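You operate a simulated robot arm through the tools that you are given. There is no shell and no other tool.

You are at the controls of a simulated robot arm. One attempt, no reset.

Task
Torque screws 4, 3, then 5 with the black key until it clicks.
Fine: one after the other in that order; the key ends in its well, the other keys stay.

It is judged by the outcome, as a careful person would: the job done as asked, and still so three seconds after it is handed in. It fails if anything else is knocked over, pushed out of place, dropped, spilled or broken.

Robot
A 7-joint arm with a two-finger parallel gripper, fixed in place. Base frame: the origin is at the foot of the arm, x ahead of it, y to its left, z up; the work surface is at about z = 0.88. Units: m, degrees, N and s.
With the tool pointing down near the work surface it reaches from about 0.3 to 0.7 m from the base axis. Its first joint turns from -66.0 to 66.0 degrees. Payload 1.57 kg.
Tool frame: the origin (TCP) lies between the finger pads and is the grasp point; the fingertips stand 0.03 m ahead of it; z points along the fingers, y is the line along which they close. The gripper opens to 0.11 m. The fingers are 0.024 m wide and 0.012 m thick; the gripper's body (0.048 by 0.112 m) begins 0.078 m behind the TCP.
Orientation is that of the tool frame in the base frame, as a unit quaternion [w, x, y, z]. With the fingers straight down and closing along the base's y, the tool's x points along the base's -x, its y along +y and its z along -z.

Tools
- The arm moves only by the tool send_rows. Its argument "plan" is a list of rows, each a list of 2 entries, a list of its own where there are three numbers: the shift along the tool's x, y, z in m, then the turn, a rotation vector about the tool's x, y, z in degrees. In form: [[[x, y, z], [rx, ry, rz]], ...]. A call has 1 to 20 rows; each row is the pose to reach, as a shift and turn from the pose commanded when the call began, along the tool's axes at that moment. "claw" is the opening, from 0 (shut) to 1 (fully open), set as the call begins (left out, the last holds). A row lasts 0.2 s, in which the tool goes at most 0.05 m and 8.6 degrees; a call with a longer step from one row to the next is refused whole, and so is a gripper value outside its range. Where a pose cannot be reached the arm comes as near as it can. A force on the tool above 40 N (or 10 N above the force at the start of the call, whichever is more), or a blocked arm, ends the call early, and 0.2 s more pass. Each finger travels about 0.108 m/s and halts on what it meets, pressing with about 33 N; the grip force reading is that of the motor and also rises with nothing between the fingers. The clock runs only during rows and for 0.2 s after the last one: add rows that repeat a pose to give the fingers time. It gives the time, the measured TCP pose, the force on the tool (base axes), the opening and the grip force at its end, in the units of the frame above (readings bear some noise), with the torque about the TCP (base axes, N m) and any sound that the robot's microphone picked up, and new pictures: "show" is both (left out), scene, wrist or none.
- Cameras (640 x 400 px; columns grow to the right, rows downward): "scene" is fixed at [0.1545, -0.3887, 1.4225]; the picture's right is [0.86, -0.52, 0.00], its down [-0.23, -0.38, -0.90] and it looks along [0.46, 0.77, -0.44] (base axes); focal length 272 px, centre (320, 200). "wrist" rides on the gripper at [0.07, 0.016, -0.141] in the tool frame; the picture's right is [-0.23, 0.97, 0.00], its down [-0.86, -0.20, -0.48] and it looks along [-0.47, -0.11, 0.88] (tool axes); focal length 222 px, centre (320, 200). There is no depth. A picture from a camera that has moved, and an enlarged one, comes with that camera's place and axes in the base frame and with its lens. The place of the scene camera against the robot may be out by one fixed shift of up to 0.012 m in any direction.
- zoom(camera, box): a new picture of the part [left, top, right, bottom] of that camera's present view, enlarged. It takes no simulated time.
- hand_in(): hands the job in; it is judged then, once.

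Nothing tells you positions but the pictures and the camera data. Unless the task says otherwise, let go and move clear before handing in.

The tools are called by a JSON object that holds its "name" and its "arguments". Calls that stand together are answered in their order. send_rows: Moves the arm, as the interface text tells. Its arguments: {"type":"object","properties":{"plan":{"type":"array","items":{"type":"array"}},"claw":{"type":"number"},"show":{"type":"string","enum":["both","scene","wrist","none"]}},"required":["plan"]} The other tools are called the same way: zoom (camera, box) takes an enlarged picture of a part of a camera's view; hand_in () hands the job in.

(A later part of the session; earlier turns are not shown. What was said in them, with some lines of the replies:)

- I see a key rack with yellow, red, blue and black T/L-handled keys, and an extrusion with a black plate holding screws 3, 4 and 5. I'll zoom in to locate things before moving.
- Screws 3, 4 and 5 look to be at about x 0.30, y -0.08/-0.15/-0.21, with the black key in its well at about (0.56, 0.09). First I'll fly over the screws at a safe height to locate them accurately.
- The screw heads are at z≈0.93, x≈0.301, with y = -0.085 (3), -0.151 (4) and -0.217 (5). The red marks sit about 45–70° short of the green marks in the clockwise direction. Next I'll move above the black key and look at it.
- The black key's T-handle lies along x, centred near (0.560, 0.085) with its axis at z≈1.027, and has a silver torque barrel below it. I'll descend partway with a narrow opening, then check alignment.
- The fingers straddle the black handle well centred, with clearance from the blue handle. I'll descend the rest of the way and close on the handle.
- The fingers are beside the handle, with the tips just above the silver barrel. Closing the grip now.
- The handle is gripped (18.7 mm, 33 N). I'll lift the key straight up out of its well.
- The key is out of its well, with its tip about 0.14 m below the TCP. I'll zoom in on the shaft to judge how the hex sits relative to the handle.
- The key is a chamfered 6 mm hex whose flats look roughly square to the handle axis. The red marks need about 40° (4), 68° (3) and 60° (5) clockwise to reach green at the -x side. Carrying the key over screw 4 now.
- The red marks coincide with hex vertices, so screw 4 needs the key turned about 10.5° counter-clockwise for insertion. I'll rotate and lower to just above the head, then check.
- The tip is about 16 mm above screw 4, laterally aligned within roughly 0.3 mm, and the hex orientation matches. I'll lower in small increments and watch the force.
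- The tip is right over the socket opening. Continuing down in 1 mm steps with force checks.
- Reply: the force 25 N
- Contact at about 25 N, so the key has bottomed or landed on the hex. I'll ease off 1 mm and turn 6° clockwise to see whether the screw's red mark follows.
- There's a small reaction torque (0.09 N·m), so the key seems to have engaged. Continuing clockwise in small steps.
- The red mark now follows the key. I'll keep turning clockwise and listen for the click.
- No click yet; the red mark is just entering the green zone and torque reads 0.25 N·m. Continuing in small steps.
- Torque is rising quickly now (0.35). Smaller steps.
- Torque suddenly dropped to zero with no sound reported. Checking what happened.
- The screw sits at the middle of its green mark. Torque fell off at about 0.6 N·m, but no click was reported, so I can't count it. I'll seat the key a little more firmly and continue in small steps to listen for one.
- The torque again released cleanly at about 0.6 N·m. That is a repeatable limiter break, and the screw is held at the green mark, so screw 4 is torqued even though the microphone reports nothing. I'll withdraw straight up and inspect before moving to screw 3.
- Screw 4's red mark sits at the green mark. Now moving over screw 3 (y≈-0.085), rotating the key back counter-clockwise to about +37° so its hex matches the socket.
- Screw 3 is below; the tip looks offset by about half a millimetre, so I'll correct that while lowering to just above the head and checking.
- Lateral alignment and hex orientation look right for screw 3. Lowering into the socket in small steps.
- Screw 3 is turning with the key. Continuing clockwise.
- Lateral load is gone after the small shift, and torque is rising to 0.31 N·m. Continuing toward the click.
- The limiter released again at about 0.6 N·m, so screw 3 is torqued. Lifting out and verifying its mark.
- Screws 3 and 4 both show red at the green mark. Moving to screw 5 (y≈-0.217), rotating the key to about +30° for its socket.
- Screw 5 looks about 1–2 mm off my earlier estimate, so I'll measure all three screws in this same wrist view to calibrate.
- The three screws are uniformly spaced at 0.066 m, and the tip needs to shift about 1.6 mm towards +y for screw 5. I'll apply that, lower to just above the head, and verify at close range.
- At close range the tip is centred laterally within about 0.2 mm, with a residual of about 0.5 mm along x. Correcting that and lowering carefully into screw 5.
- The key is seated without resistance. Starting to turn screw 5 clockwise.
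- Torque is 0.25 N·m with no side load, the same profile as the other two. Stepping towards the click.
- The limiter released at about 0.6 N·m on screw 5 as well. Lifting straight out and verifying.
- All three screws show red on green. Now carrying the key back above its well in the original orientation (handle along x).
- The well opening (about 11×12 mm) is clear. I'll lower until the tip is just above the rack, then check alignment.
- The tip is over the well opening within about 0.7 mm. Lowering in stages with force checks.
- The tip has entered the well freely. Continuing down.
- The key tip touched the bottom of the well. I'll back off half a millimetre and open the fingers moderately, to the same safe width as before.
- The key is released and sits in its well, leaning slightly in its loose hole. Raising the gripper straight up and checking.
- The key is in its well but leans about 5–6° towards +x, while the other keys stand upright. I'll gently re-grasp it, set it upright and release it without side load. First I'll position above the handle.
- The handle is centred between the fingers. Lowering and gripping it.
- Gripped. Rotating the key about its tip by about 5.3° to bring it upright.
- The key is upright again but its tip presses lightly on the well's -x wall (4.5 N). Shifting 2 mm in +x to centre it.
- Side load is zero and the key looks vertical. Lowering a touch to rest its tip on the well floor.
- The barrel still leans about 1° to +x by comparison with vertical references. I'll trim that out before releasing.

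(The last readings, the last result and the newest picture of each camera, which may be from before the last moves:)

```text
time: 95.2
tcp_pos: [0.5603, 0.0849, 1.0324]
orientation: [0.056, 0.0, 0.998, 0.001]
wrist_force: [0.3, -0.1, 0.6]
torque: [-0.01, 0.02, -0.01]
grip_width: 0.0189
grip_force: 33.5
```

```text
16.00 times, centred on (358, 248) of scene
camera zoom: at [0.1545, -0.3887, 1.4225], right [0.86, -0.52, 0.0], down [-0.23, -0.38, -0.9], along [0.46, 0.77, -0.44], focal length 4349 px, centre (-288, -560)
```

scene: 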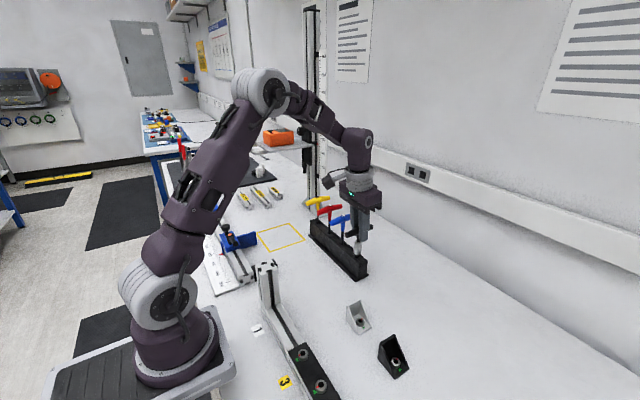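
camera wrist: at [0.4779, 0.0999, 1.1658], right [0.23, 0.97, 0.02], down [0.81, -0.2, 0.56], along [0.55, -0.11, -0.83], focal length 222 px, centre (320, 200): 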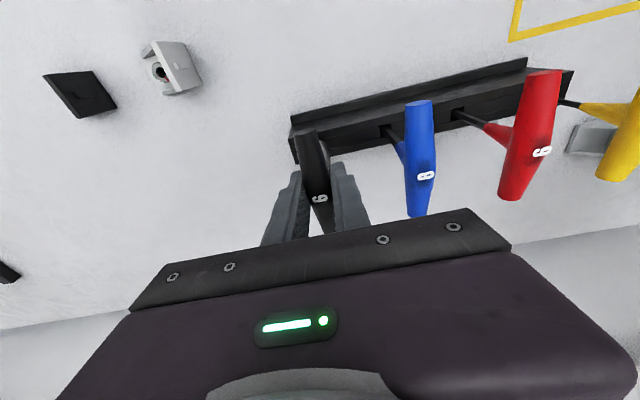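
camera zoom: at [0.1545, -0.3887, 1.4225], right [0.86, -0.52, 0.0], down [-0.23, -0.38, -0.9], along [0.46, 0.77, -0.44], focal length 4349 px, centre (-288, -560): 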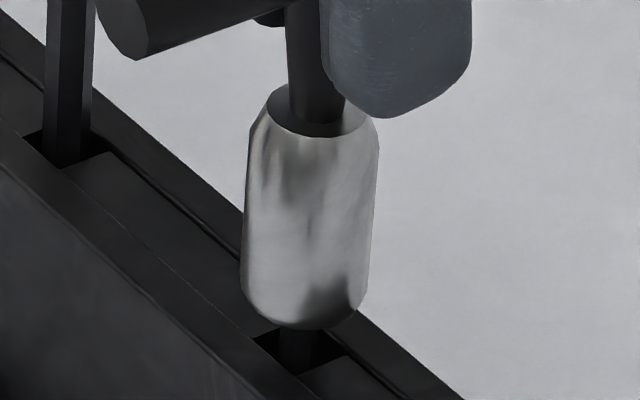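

The key is now vertical with no side load. Releasing it.

{"name": "send_rows", "arguments": {"plan": [[[0, 0, 0], [0, 0, 0]], [[0, 0, 0], [0, 0, 0]], [[0, 0, 0], [0, 0, 0]], [[0, 0, 0], [0, 0, 0]]], "claw": 0.42}}

{"name": "zoom", "arguments": {"camera": "scene", "box": [325, 205, 389, 290]}}

{"name": "zoom", "arguments": {"camera": "wrist", "box": [250, 105, 410, 220]}}

```text
time: 96.2
tcp_pos: [0.5602, 0.0844, 1.0307]
orientation: [0.056, 0.0, 0.998, 0.0]
wrist_force: [0.2, -0.7, 1.5]
torque: [0.02, -0.01, 0.01]
grip_width: 0.0461
grip_force: 0.1
camera wrist: at [0.4743, 0.0997, 1.1637], right [0.23, 0.97, 0.03], down [0.8, -0.2, 0.57], along [0.56, -0.11, -0.82], focal length 222 px, centre (320, 200)
```

scene: 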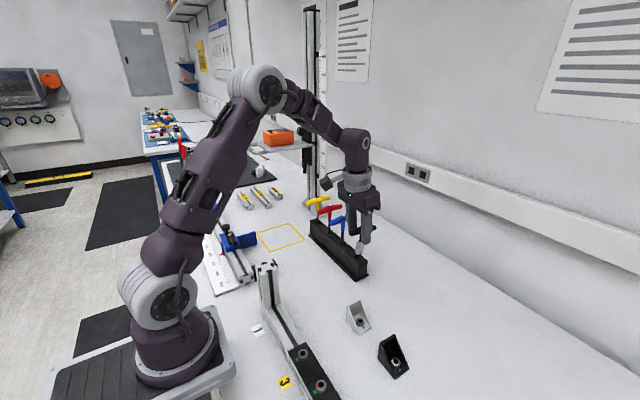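
wrist: 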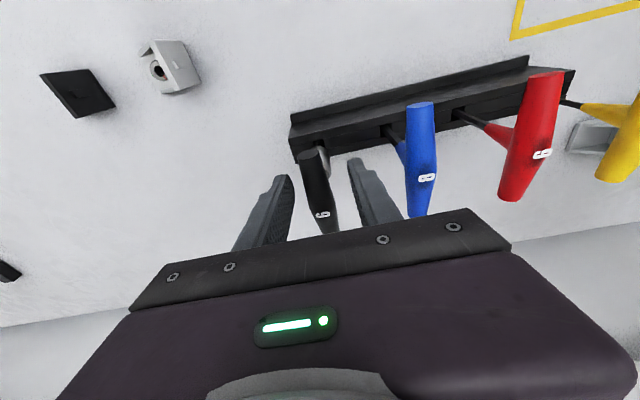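

```text
4.71 times, centred on (357, 248) of scene
camera zoom: at [0.1545, -0.3887, 1.4225], right [0.86, -0.52, 0.0], down [-0.23, -0.38, -0.9], along [0.46, 0.77, -0.44], focal length 1279 px, centre (146, -24)
```

zoom: 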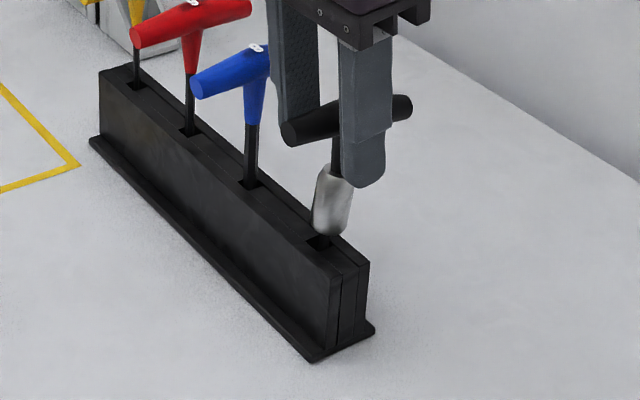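

```text
3.48 times, centred on (330, 162) of wrist
camera zoom: at [0.4743, 0.0997, 1.1637], right [0.23, 0.97, 0.03], down [0.8, -0.2, 0.57], along [0.56, -0.11, -0.82], focal length 773 px, centre (285, 330)
```

zoom: 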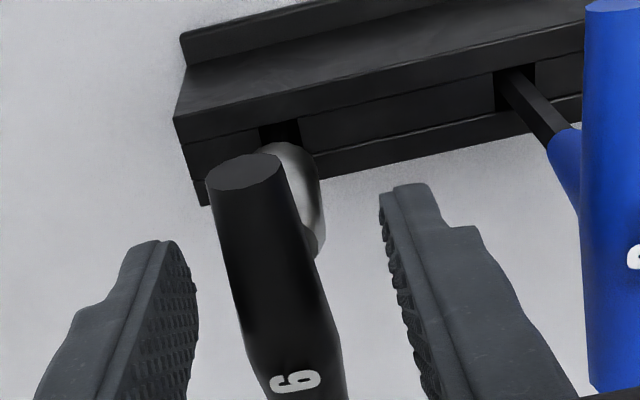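

It settled back to the same natural lean in its loose well, so a free-standing placement isn't stable. I'll re-grasp once more and seat it flush against the +x wall of the well so it can't tip that way. First I'll raise and square up the tool over the handle.

{"name": "send_rows", "arguments": {"plan": [[[0, 0, -0.02], [0, 0, 0]], [[0, 0, -0.04], [0, 0, 0]], [[-0.006, 0, -0.043], [0, 2, 0]], [[-0.012, 0, -0.043], [0, 4, 0]], [[-0.01923, 0, -0.04313], [0, 6.4, 0]], [[-0.01923, 0, -0.04313], [0, 6.4, 0]], [[-0.01923, 0, -0.04313], [0, 6.4, 0]]]}}

{"name": "zoom", "arguments": {"camera": "wrist", "box": [250, 105, 410, 220]}}

{"name": "zoom", "arguments": {"camera": "scene", "box": [325, 205, 389, 290]}}

```text
time: 97.8
tcp_pos: [0.5752, 0.0847, 1.0759]
orientation: [0.0, 0.0, 1.0, 0.0]
wrist_force: [-0.7, -1.1, 0.7]
torque: [0.0, -0.03, 0.0]
grip_width: 0.0459
grip_force: 0.0
camera wrist: at [0.5044, 0.0994, 1.2172], right [0.23, 0.97, 0.0], down [0.86, -0.2, 0.48], along [0.47, -0.11, -0.88], focal length 222 px, centre (320, 200)
```

scene: 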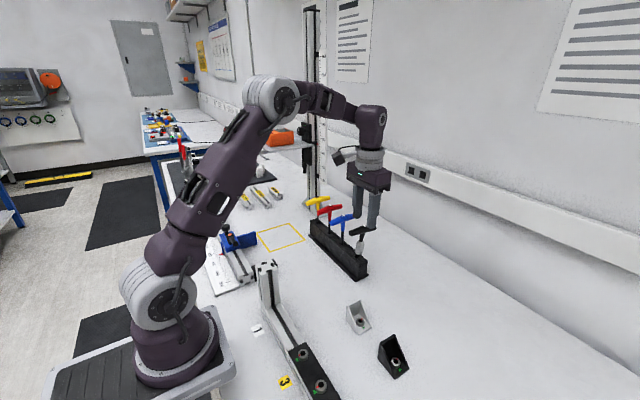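
wrist: 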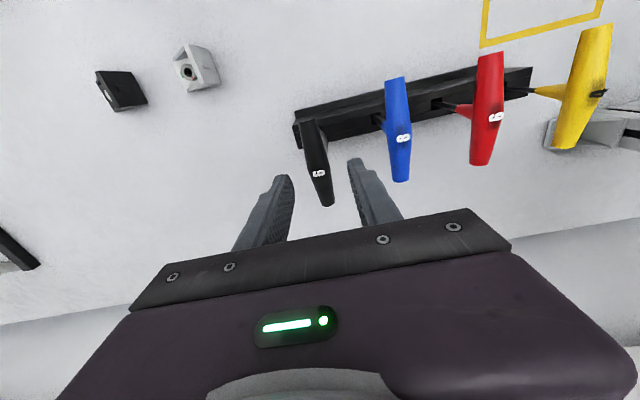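

```text
3.48 times, centred on (330, 162) of wrist
camera zoom: at [0.5044, 0.0994, 1.2172], right [0.23, 0.97, 0.0], down [0.86, -0.2, 0.48], along [0.47, -0.11, -0.88], focal length 773 px, centre (285, 330)
```

zoom: 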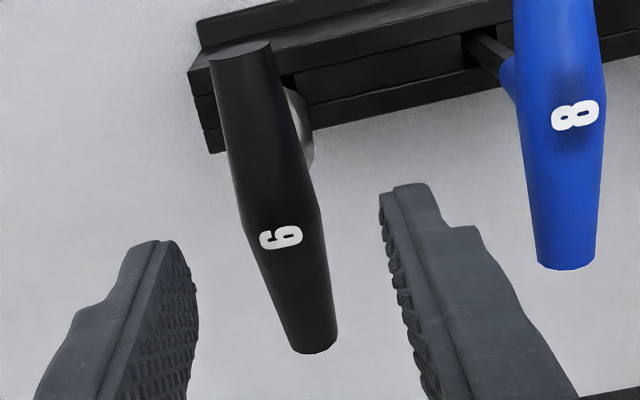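

```text
4.71 times, centred on (357, 248) of scene
camera zoom: at [0.1545, -0.3887, 1.4225], right [0.86, -0.52, 0.0], down [-0.23, -0.38, -0.9], along [0.46, 0.77, -0.44], focal length 1279 px, centre (146, -24)
```

zoom: 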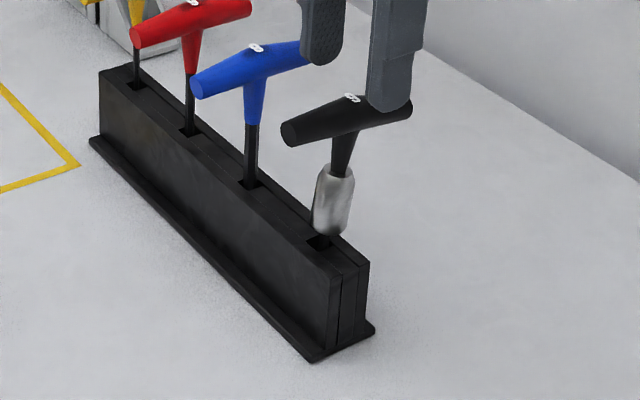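

{"name": "send_rows", "arguments": {"plan": [[[0, -0.001, 0.015], [0, 0, 0]], [[0, -0.001, 0.03], [0, 0, 0]], [[0, -0.001, 0.0455], [0, 0, 0]], [[0, -0.001, 0.0455], [0, 0, 0]]], "show": "none"}}

{"name": "send_rows", "arguments": {"plan": [[[0, 0, 0], [0, 0, 0]], [[0, 0, 0], [0, 0, 0]], [[0, 0, 0], [0, 0, 0]]], "claw": 0, "show": "none"}}

{"name": "send_rows", "arguments": {"plan": [[[0.0, 0, -0.001], [0, 0, 0]], [[0.0035, 0.0003, -0.0012], [0, -1.4, 0]], [[0.007, 0.0006, -0.0014], [0, -2.8, 0]], [[0.0108, 0.0009, -0.0016], [0, -4.2, 0]], [[0.0145, 0.0012, -0.0018], [0, -5.6, 0]], [[0.0145, 0.0012, -0.0018], [0, -5.6, 0]]]}}

{"name": "zoom", "arguments": {"camera": "scene", "box": [338, 235, 378, 260]}}

```text
time: 98.8
tcp_pos: [0.5747, 0.0823, 1.0307]
orientation: [0.0, 0.0, 1.0, 0.0]
wrist_force: [0.5, -0.4, -0.9]
torque: [0.01, 0.01, 0.02]
grip_width: 0.0461
grip_force: 0.1
```

```text
time: 99.6
tcp_pos: [0.5744, 0.0831, 1.0302]
orientation: [0.0, 0.0, 1.0, 0.001]
wrist_force: [0.1, 1.6, 0.3]
torque: [0.08, -0.01, -0.02]
grip_width: 0.0187
grip_force: 32.8
```

```text
time: 101.0
tcp_pos: [0.5607, 0.0847, 1.0319]
orientation: [0.05, 0.0, 0.999, 0.0]
wrist_force: [2.9, -0.7, 0.2]
torque: [0.05, -0.43, -0.02]
grip_width: 0.0187
grip_force: 33.2
camera wrist: at [0.4761, 0.1, 1.1659], right [0.23, 0.97, 0.02], down [0.8, -0.2, 0.56], along [0.55, -0.11, -0.83], focal length 222 px, centre (320, 200)
```

scene: 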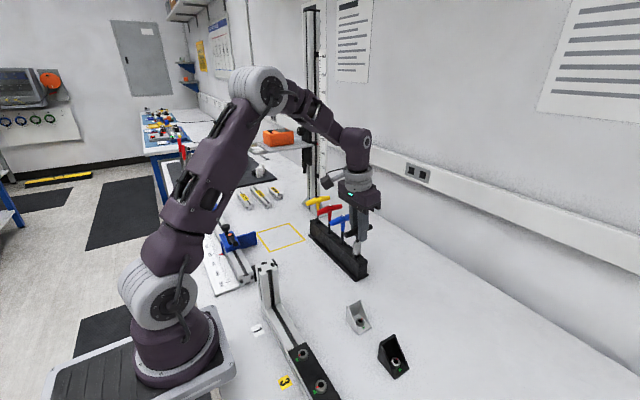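
wrist: 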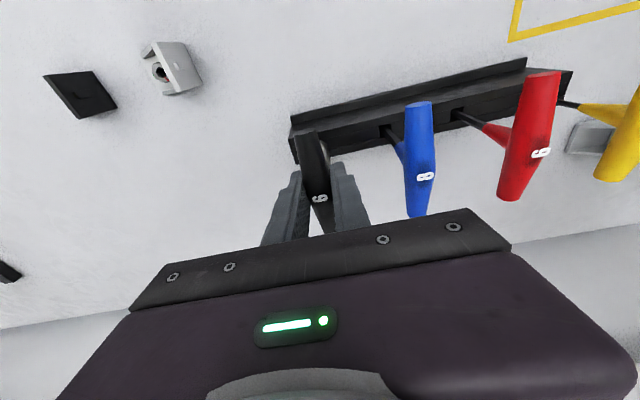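

```text
16.00 times, centred on (358, 248) of scene
camera zoom: at [0.1546, -0.3887, 1.4225], right [0.86, -0.52, 0.0], down [-0.23, -0.38, -0.9], along [0.46, 0.77, -0.44], focal length 4349 px, centre (-288, -560)
```

zoom: 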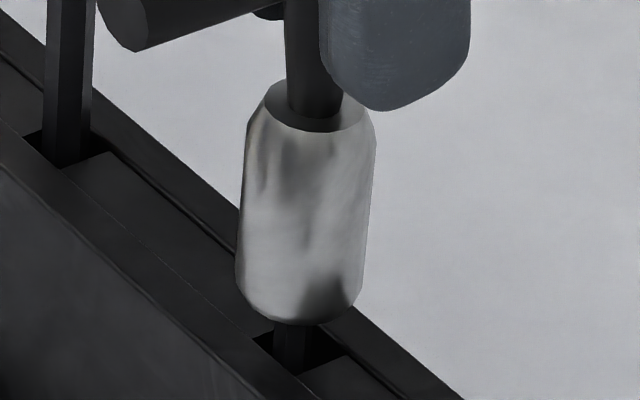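

{"name": "send_rows", "arguments": {"plan": [[[-0.001, 0, 0.0001], [0, -0.4, 0]], [[-0.001, 0, 0.0001], [0, -0.9, 0]], [[-0.0006, 0, 0.0001], [0, -1.3, 0]], [[-0.0006, 0, 0.0001], [0, -1.3, 0]]], "show": "none"}}

{"name": "zoom", "arguments": {"camera": "scene", "box": [338, 235, 378, 260]}}

```text
time: 102.0
tcp_pos: [0.5594, 0.0839, 1.0313]
orientation: [0.06, 0.0, 0.998, 0.0]
wrist_force: [-1.3, 0.8, -0.7]
torque: [0.02, -0.01, -0.02]
grip_width: 0.0182
grip_force: 32.9
```

```text
16.00 times, centred on (358, 248) of scene
camera zoom: at [0.1545, -0.3887, 1.4225], right [0.86, -0.52, 0.0], down [-0.23, -0.38, -0.9], along [0.46, 0.77, -0.44], focal length 4349 px, centre (-288, -560)
```

zoom: 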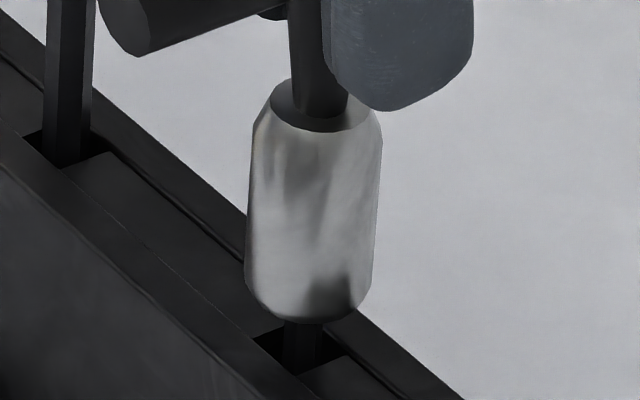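

The key is vertical. Now I'll ease it in +x until it just touches the +x wall of the well.

{"name": "send_rows", "arguments": {"plan": [[[-0.0005, 0, 6e-05], [0, 0, 0]], [[-0.001, 0, 0.00012], [0, 0, 0]], [[-0.001, 0, 0.00012], [0, 0, 0]]], "show": "none"}}

{"name": "send_rows", "arguments": {"plan": [[[-0.0005, 0, 6e-05], [0, 0, 0]], [[-0.0005, 0, 6e-05], [0, 0, 0]]], "show": "none"}}

```text
time: 102.8
tcp_pos: [0.5609, 0.084, 1.0325]
orientation: [0.06, 0.0, 0.998, 0.0]
wrist_force: [-0.5, -0.1, 0.1]
torque: [0.0, 0.01, 0.01]
grip_width: 0.0183
grip_force: 32.9
```

```text
time: 103.4
tcp_pos: [0.5618, 0.0835, 1.0325]
orientation: [0.06, 0.0, 0.998, 0.0]
wrist_force: [-0.7, 0.1, -0.4]
torque: [-0.01, 0.01, 0.01]
grip_width: 0.0185
grip_force: 33.7
```

{"name": "send_rows", "arguments": {"plan": [[[-0.0005, 0, 6e-05], [0, 0, 0]], [[-0.0005, 0, 6e-05], [0, 0, 0]]], "show": "none"}}

{"name": "send_rows", "arguments": {"plan": [[[-0.0005, 0, 6e-05], [0, 0, 0]], [[-0.0005, 0, 6e-05], [0, 0, 0]]], "show": "none"}}

{"name": "zoom", "arguments": {"camera": "scene", "box": [338, 240, 378, 265]}}

```text
time: 104.0
tcp_pos: [0.5617, 0.0841, 1.0327]
orientation: [0.06, 0.0, 0.998, 0.0]
wrist_force: [-0.5, -1.1, 0.0]
torque: [-0.01, 0.02, -0.01]
grip_width: 0.0185
grip_force: 32.6
```

```text
time: 104.6
tcp_pos: [0.563, 0.084, 1.0327]
orientation: [0.061, -0.001, 0.998, 0.0]
wrist_force: [-0.6, -0.4, 0.8]
torque: [-0.02, 0.0, 0.0]
grip_width: 0.0187
grip_force: 32.8
```

```text
16.00 times, centred on (358, 252) of scene
camera zoom: at [0.1545, -0.3887, 1.4225], right [0.86, -0.52, 0.0], down [-0.23, -0.38, -0.9], along [0.46, 0.77, -0.44], focal length 4349 px, centre (-288, -640)
```

zoom: 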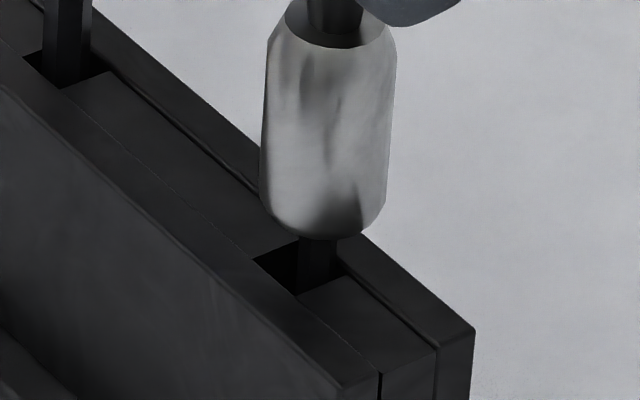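

{"name": "send_rows", "arguments": {"plan": [[[-0.0005, 0, 6e-05], [0, 0, 0]], [[-0.0005, 0, 6e-05], [0, 0, 0]]], "show": "none"}}

{"name": "send_rows", "arguments": {"plan": [[[-0.0004, 0, 5e-05], [0, 0, 0]], [[-0.0004, 0, 5e-05], [0, 0, 0]]], "show": "none"}}

```text
time: 105.2
tcp_pos: [0.5625, 0.0833, 1.0329]
orientation: [0.06, 0.0, 0.998, -0.001]
wrist_force: [-2.7, 0.0, -0.7]
torque: [-0.02, 0.39, 0.02]
grip_width: 0.0185
grip_force: 33.2
```

```text
time: 105.8
tcp_pos: [0.563, 0.0834, 1.0317]
orientation: [0.059, 0.0, 0.998, 0.0]
wrist_force: [-5.3, -1.6, 0.4]
torque: [-0.09, 0.78, -0.03]
grip_width: 0.0187
grip_force: 33.4
```

Contact is at the tip (lever ≈ 0.147 m). I'll relieve it and tilt 0.6° towards +x so the shaft lies flush along that wall.

{"name": "send_rows", "arguments": {"plan": [[[0.0007, 0, -0.0001], [0, 0, 0]], [[-0.0001, 0, 0], [0, 0.3, 0]], [[-0.0009, 0, 0.0001], [0, 0.6, 0]], [[-0.0009, 0, 0.0001], [0, 0.6, 0]]], "show": "none"}}

{"name": "zoom", "arguments": {"camera": "scene", "box": [338, 238, 378, 263]}}

```text
time: 106.8
tcp_pos: [0.5641, 0.0842, 1.0329]
orientation: [0.054, 0.0, 0.999, 0.0]
wrist_force: [-7.1, -1.1, -0.3]
torque: [-0.13, 0.61, -0.06]
grip_width: 0.0187
grip_force: 32.9
```

```text
16.00 times, centred on (358, 250) of scene
camera zoom: at [0.1543, -0.3887, 1.4225], right [0.86, -0.52, 0.0], down [-0.23, -0.38, -0.9], along [0.46, 0.77, -0.44], focal length 4349 px, centre (-288, -608)
```

zoom: 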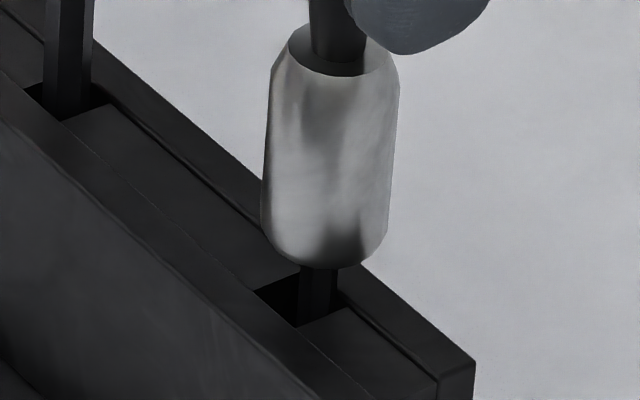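

{"name": "send_rows", "arguments": {"plan": [[[0.0006, 0, -7e-05], [0, -0.1, 0]], [[0.0006, 0, -7e-05], [0, -0.2, 0]], [[0.0006, 0, -7e-05], [0, -0.2, 0]]], "show": "none"}}

```text
time: 107.6
tcp_pos: [0.5634, 0.0834, 1.0317]
orientation: [0.057, 0.0, 0.998, 0.0]
wrist_force: [-3.1, -0.3, 0.1]
torque: [-0.02, 0.26, 0.02]
grip_width: 0.0187
grip_force: 32.6
```

{"name": "send_rows", "arguments": {"plan": [[[0.0003, 0, 0.0005], [0, 0, 0]], [[0.0004, 0, 0.001], [0, 0, 0]], [[0.0004, 0, 0.001], [0, 0, 0]]], "show": "none"}}

```text
time: 108.4
tcp_pos: [0.5641, 0.084, 1.031]
orientation: [0.057, 0.0, 0.998, 0.0]
wrist_force: [0.7, -0.5, 0.1]
torque: [-0.01, -0.01, 0.01]
grip_width: 0.0189
grip_force: 33.1
```

{"name": "send_rows", "arguments": {"plan": [[[0.0001, 0, 0.0005], [0, 0, 0]], [[0.0001, 0, 0.0005], [0, 0, 0]]], "show": "none"}}

```text
time: 109.0
tcp_pos: [0.5634, 0.0837, 1.0311]
orientation: [0.057, 0.0, 0.998, 0.001]
wrist_force: [0.8, -0.3, 7.7]
torque: [-0.07, -0.15, 0.02]
grip_width: 0.0185
grip_force: 33.1
```

{"name": "send_rows", "arguments": {"plan": [[[-0.0003, 0, -0.0004], [0, 0, 0]], [[-0.0003, 0, -0.0004], [0, 0, 0]]], "show": "none"}}

{"name": "zoom", "arguments": {"camera": "scene", "box": [338, 238, 378, 263]}}

```text
time: 109.6
tcp_pos: [0.5642, 0.0851, 1.0308]
orientation: [0.057, -0.001, 0.998, 0.0]
wrist_force: [0.1, -0.8, 7.4]
torque: [-0.09, -0.12, 0.02]
grip_width: 0.0183
grip_force: 33.5
```

```text
16.00 times, centred on (358, 250) of scene
camera zoom: at [0.1543, -0.3887, 1.4225], right [0.86, -0.52, 0.0], down [-0.23, -0.38, -0.9], along [0.46, 0.77, -0.44], focal length 4349 px, centre (-288, -608)
```

zoom: 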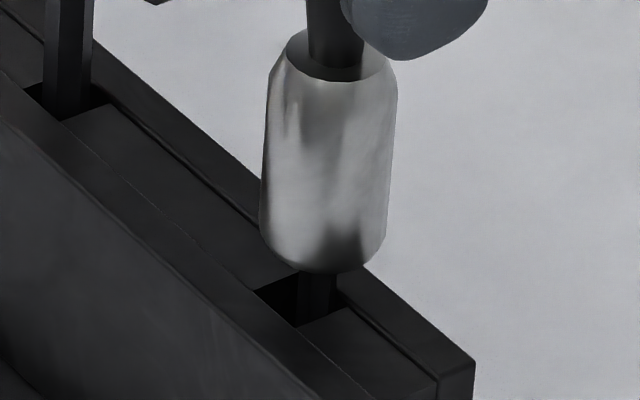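

{"name": "send_rows", "arguments": {"plan": [[[-0.0002, 0, -0.0005], [0, 0, 0]], [[-0.0002, 0, -0.0005], [0, 0, 0]]], "show": "none"}}

```text
time: 110.2
tcp_pos: [0.5636, 0.0836, 1.032]
orientation: [0.056, -0.001, 0.998, -0.001]
wrist_force: [0.5, -0.4, -0.4]
torque: [0.05, -0.11, 0.0]
grip_width: 0.0188
grip_force: 33.1
```

{"name": "send_rows", "arguments": {"plan": [[[-0.0003, 0, 0], [0, 0, 0]], [[-0.0003, 0, 0], [0, 0, 0]]], "show": "none"}}

{"name": "send_rows", "arguments": {"plan": [[[0, 0, 0], [0, 0, 0]], [[0, 0, 0], [0, 0, 0]], [[0, 0, 0], [0, 0, 0]], [[0, 0, 0], [0, 0, 0]]], "claw": 0.42}}

{"name": "zoom", "arguments": {"camera": "scene", "box": [325, 205, 389, 290]}}

{"name": "zoom", "arguments": {"camera": "wrist", "box": [250, 105, 410, 220]}}

```text
time: 110.8
tcp_pos: [0.5642, 0.0841, 1.0318]
orientation: [0.057, 0.0, 0.998, 0.0]
wrist_force: [-0.6, 0.0, -0.1]
torque: [-0.03, 0.06, 0.05]
grip_width: 0.0189
grip_force: 32.8
```

```text
time: 111.8
tcp_pos: [0.5638, 0.0841, 1.0324]
orientation: [0.057, 0.0, 0.998, 0.001]
wrist_force: [0.9, 0.4, 0.4]
torque: [-0.01, 0.02, -0.03]
grip_width: 0.0464
grip_force: 0.0
camera wrist: at [0.4785, 0.1002, 1.1642], right [0.23, 0.97, 0.03], down [0.8, -0.2, 0.57], along [0.56, -0.11, -0.82], focal length 222 px, centre (320, 200)
```

scene: 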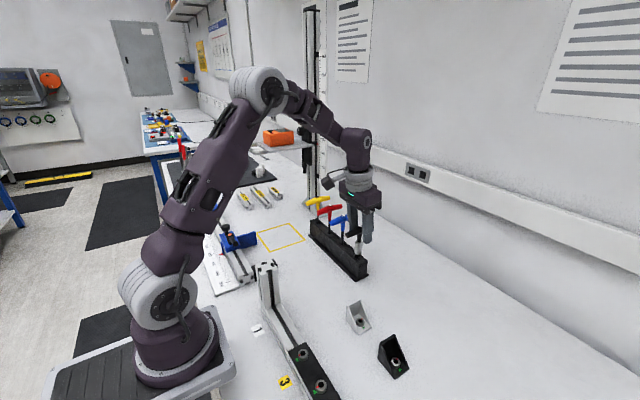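
wrist: 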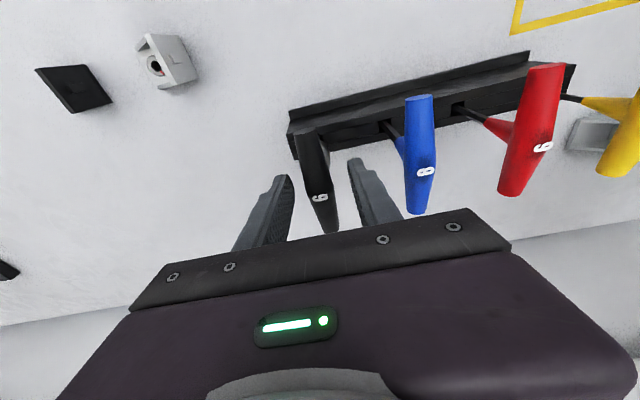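

```text
4.71 times, centred on (357, 248) of scene
camera zoom: at [0.1545, -0.3887, 1.4225], right [0.86, -0.52, 0.0], down [-0.23, -0.38, -0.9], along [0.46, 0.77, -0.44], focal length 1279 px, centre (146, -24)
```

zoom: 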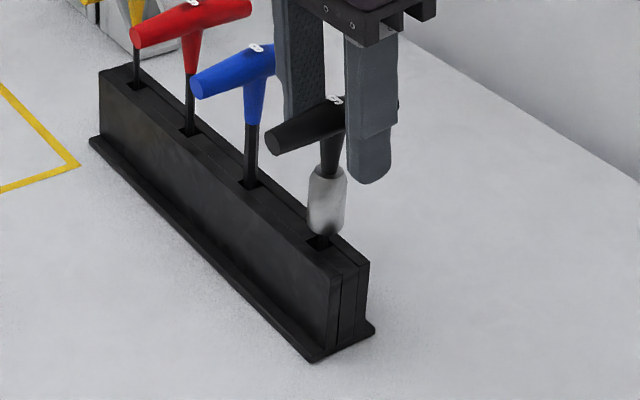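

```text
3.48 times, centred on (330, 162) of wrist
camera zoom: at [0.4785, 0.1002, 1.1642], right [0.23, 0.97, 0.03], down [0.8, -0.2, 0.57], along [0.56, -0.11, -0.82], focal length 773 px, centre (285, 330)
```

zoom: 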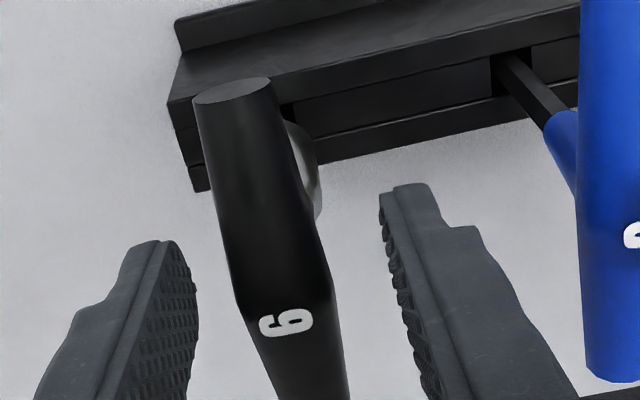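

The key now stands upright against the well wall. Retreating straight up, slowly, without touching it.

{"name": "send_rows", "arguments": {"plan": [[[-0.0006, 0, -0.005], [0, 0, 0]], [[-0.0017, 0, -0.015], [0, 0, 0]], [[-0.0034, 0, -0.03], [0, 0, 0]], [[-0.0056, 0, -0.05], [0, 0, 0]], [[-0.009, 0, -0.08], [0, 0, 0]], [[-0.0124, 0, -0.11], [0, 0, 0]], [[-0.0158, 0, -0.14], [0, 0, 0]], [[-0.0158, 0, -0.14], [0, 3.2, 0]], [[-0.0158, 0, -0.14], [0, 6.5, 0]], [[-0.0158, 0, -0.14], [0, 6.5, 0]]]}}

{"name": "zoom", "arguments": {"camera": "scene", "box": [310, 190, 400, 290]}}

{"name": "zoom", "arguments": {"camera": "scene", "box": [325, 205, 389, 290]}}

{"name": "zoom", "arguments": {"camera": "wrist", "box": [280, 70, 440, 170]}}

```text
time: 114.0
tcp_pos: [0.5652, 0.0841, 1.1732]
orientation: [0.0, 0.0, 1.0, 0.0]
wrist_force: [0.0, 0.5, -0.3]
torque: [-0.04, -0.01, 0.03]
grip_width: 0.046
grip_force: 0.0
camera wrist: at [0.4942, 0.1001, 1.3141], right [0.23, 0.97, 0.0], down [0.86, -0.2, 0.48], along [0.47, -0.11, -0.88], focal length 222 px, centre (320, 200)
```

scene: 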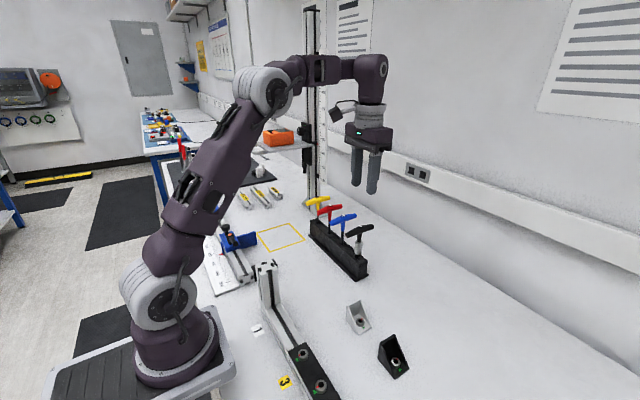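
wrist: 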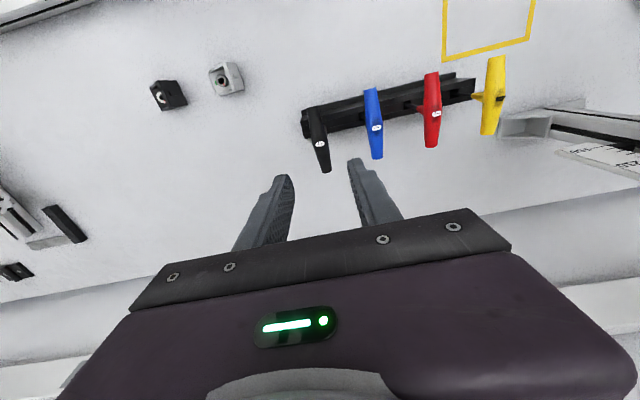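

```text
4.00 times, centred on (355, 240) of scene
camera zoom: at [0.1545, -0.3887, 1.4225], right [0.86, -0.52, 0.0], down [-0.23, -0.38, -0.9], along [0.46, 0.77, -0.44], focal length 1087 px, centre (180, 40)
```

zoom: 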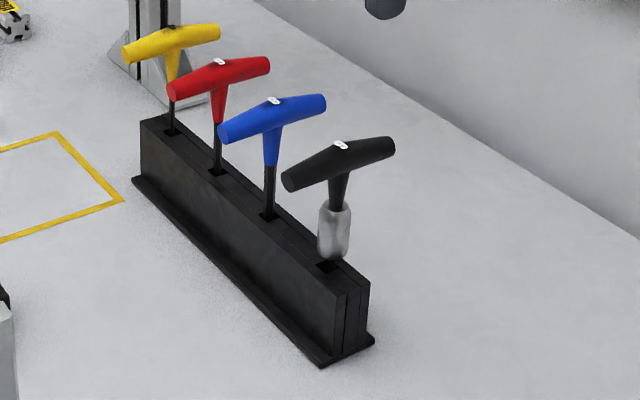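

```text
4.71 times, centred on (357, 248) of scene
camera zoom: at [0.1545, -0.3887, 1.4225], right [0.86, -0.52, 0.0], down [-0.23, -0.38, -0.9], along [0.46, 0.77, -0.44], focal length 1279 px, centre (146, -24)
```

zoom: 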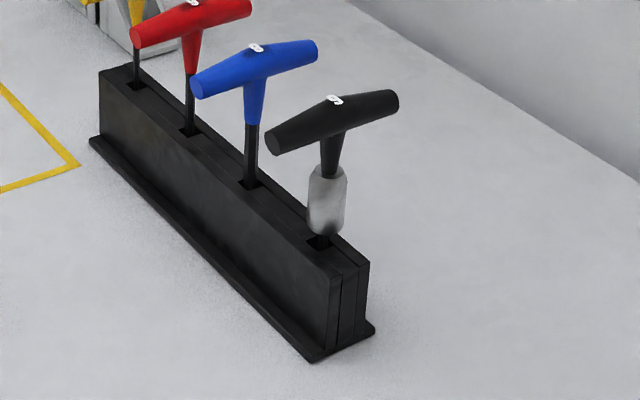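

```text
4.00 times, centred on (360, 120) of wrist
camera zoom: at [0.4942, 0.1001, 1.3141], right [0.23, 0.97, 0.0], down [0.86, -0.2, 0.48], along [0.47, -0.11, -0.88], focal length 888 px, centre (160, 520)
```

zoom: 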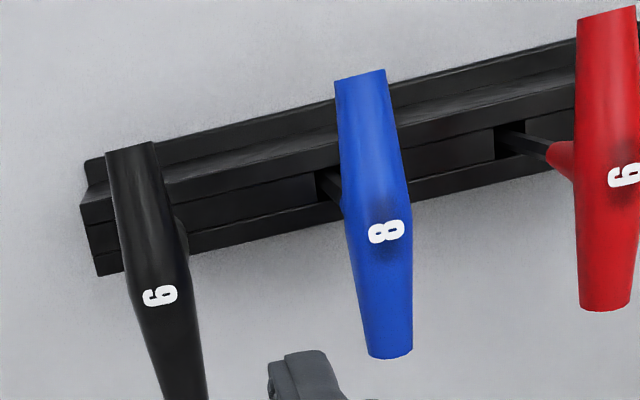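

All three screws show their red marks on the green, with a limiter release at about 0.6 N·m felt on each; the microphone never reported a click sound. The black key is upright in its well, the other keys are untouched and the arm is clear, so I'm handing in.

{"name": "hand_in", "arguments": {}}

```text
The job is handed in.
```

I torqued screws 4, 3 and 5 in that order with the black key, put the key back in its well, and handed the job in. I don't have the verdict. The microphone never reported a click on any screw.

- **Why I stopped where I did:** I took the torque limiter letting go as the click. On each screw the torque rose to just under 0.6 N·m, then dropped to zero.
- **Screw positions:** each screw ended with its red mark on the green mark.
- **Screw 4:** it got a second release. After the first one I heard no sound, so I kept turning until it let go again. The mark stayed on green.
- **Black key:** it leaned 5–6° in its loose well after my first two releases. I re-gripped it and set it against one wall, where it now stands nearly upright.
- **Other keys and parts:** nothing else looked moved in the last pictures. The gripper was open and clear of everything when I handed in.
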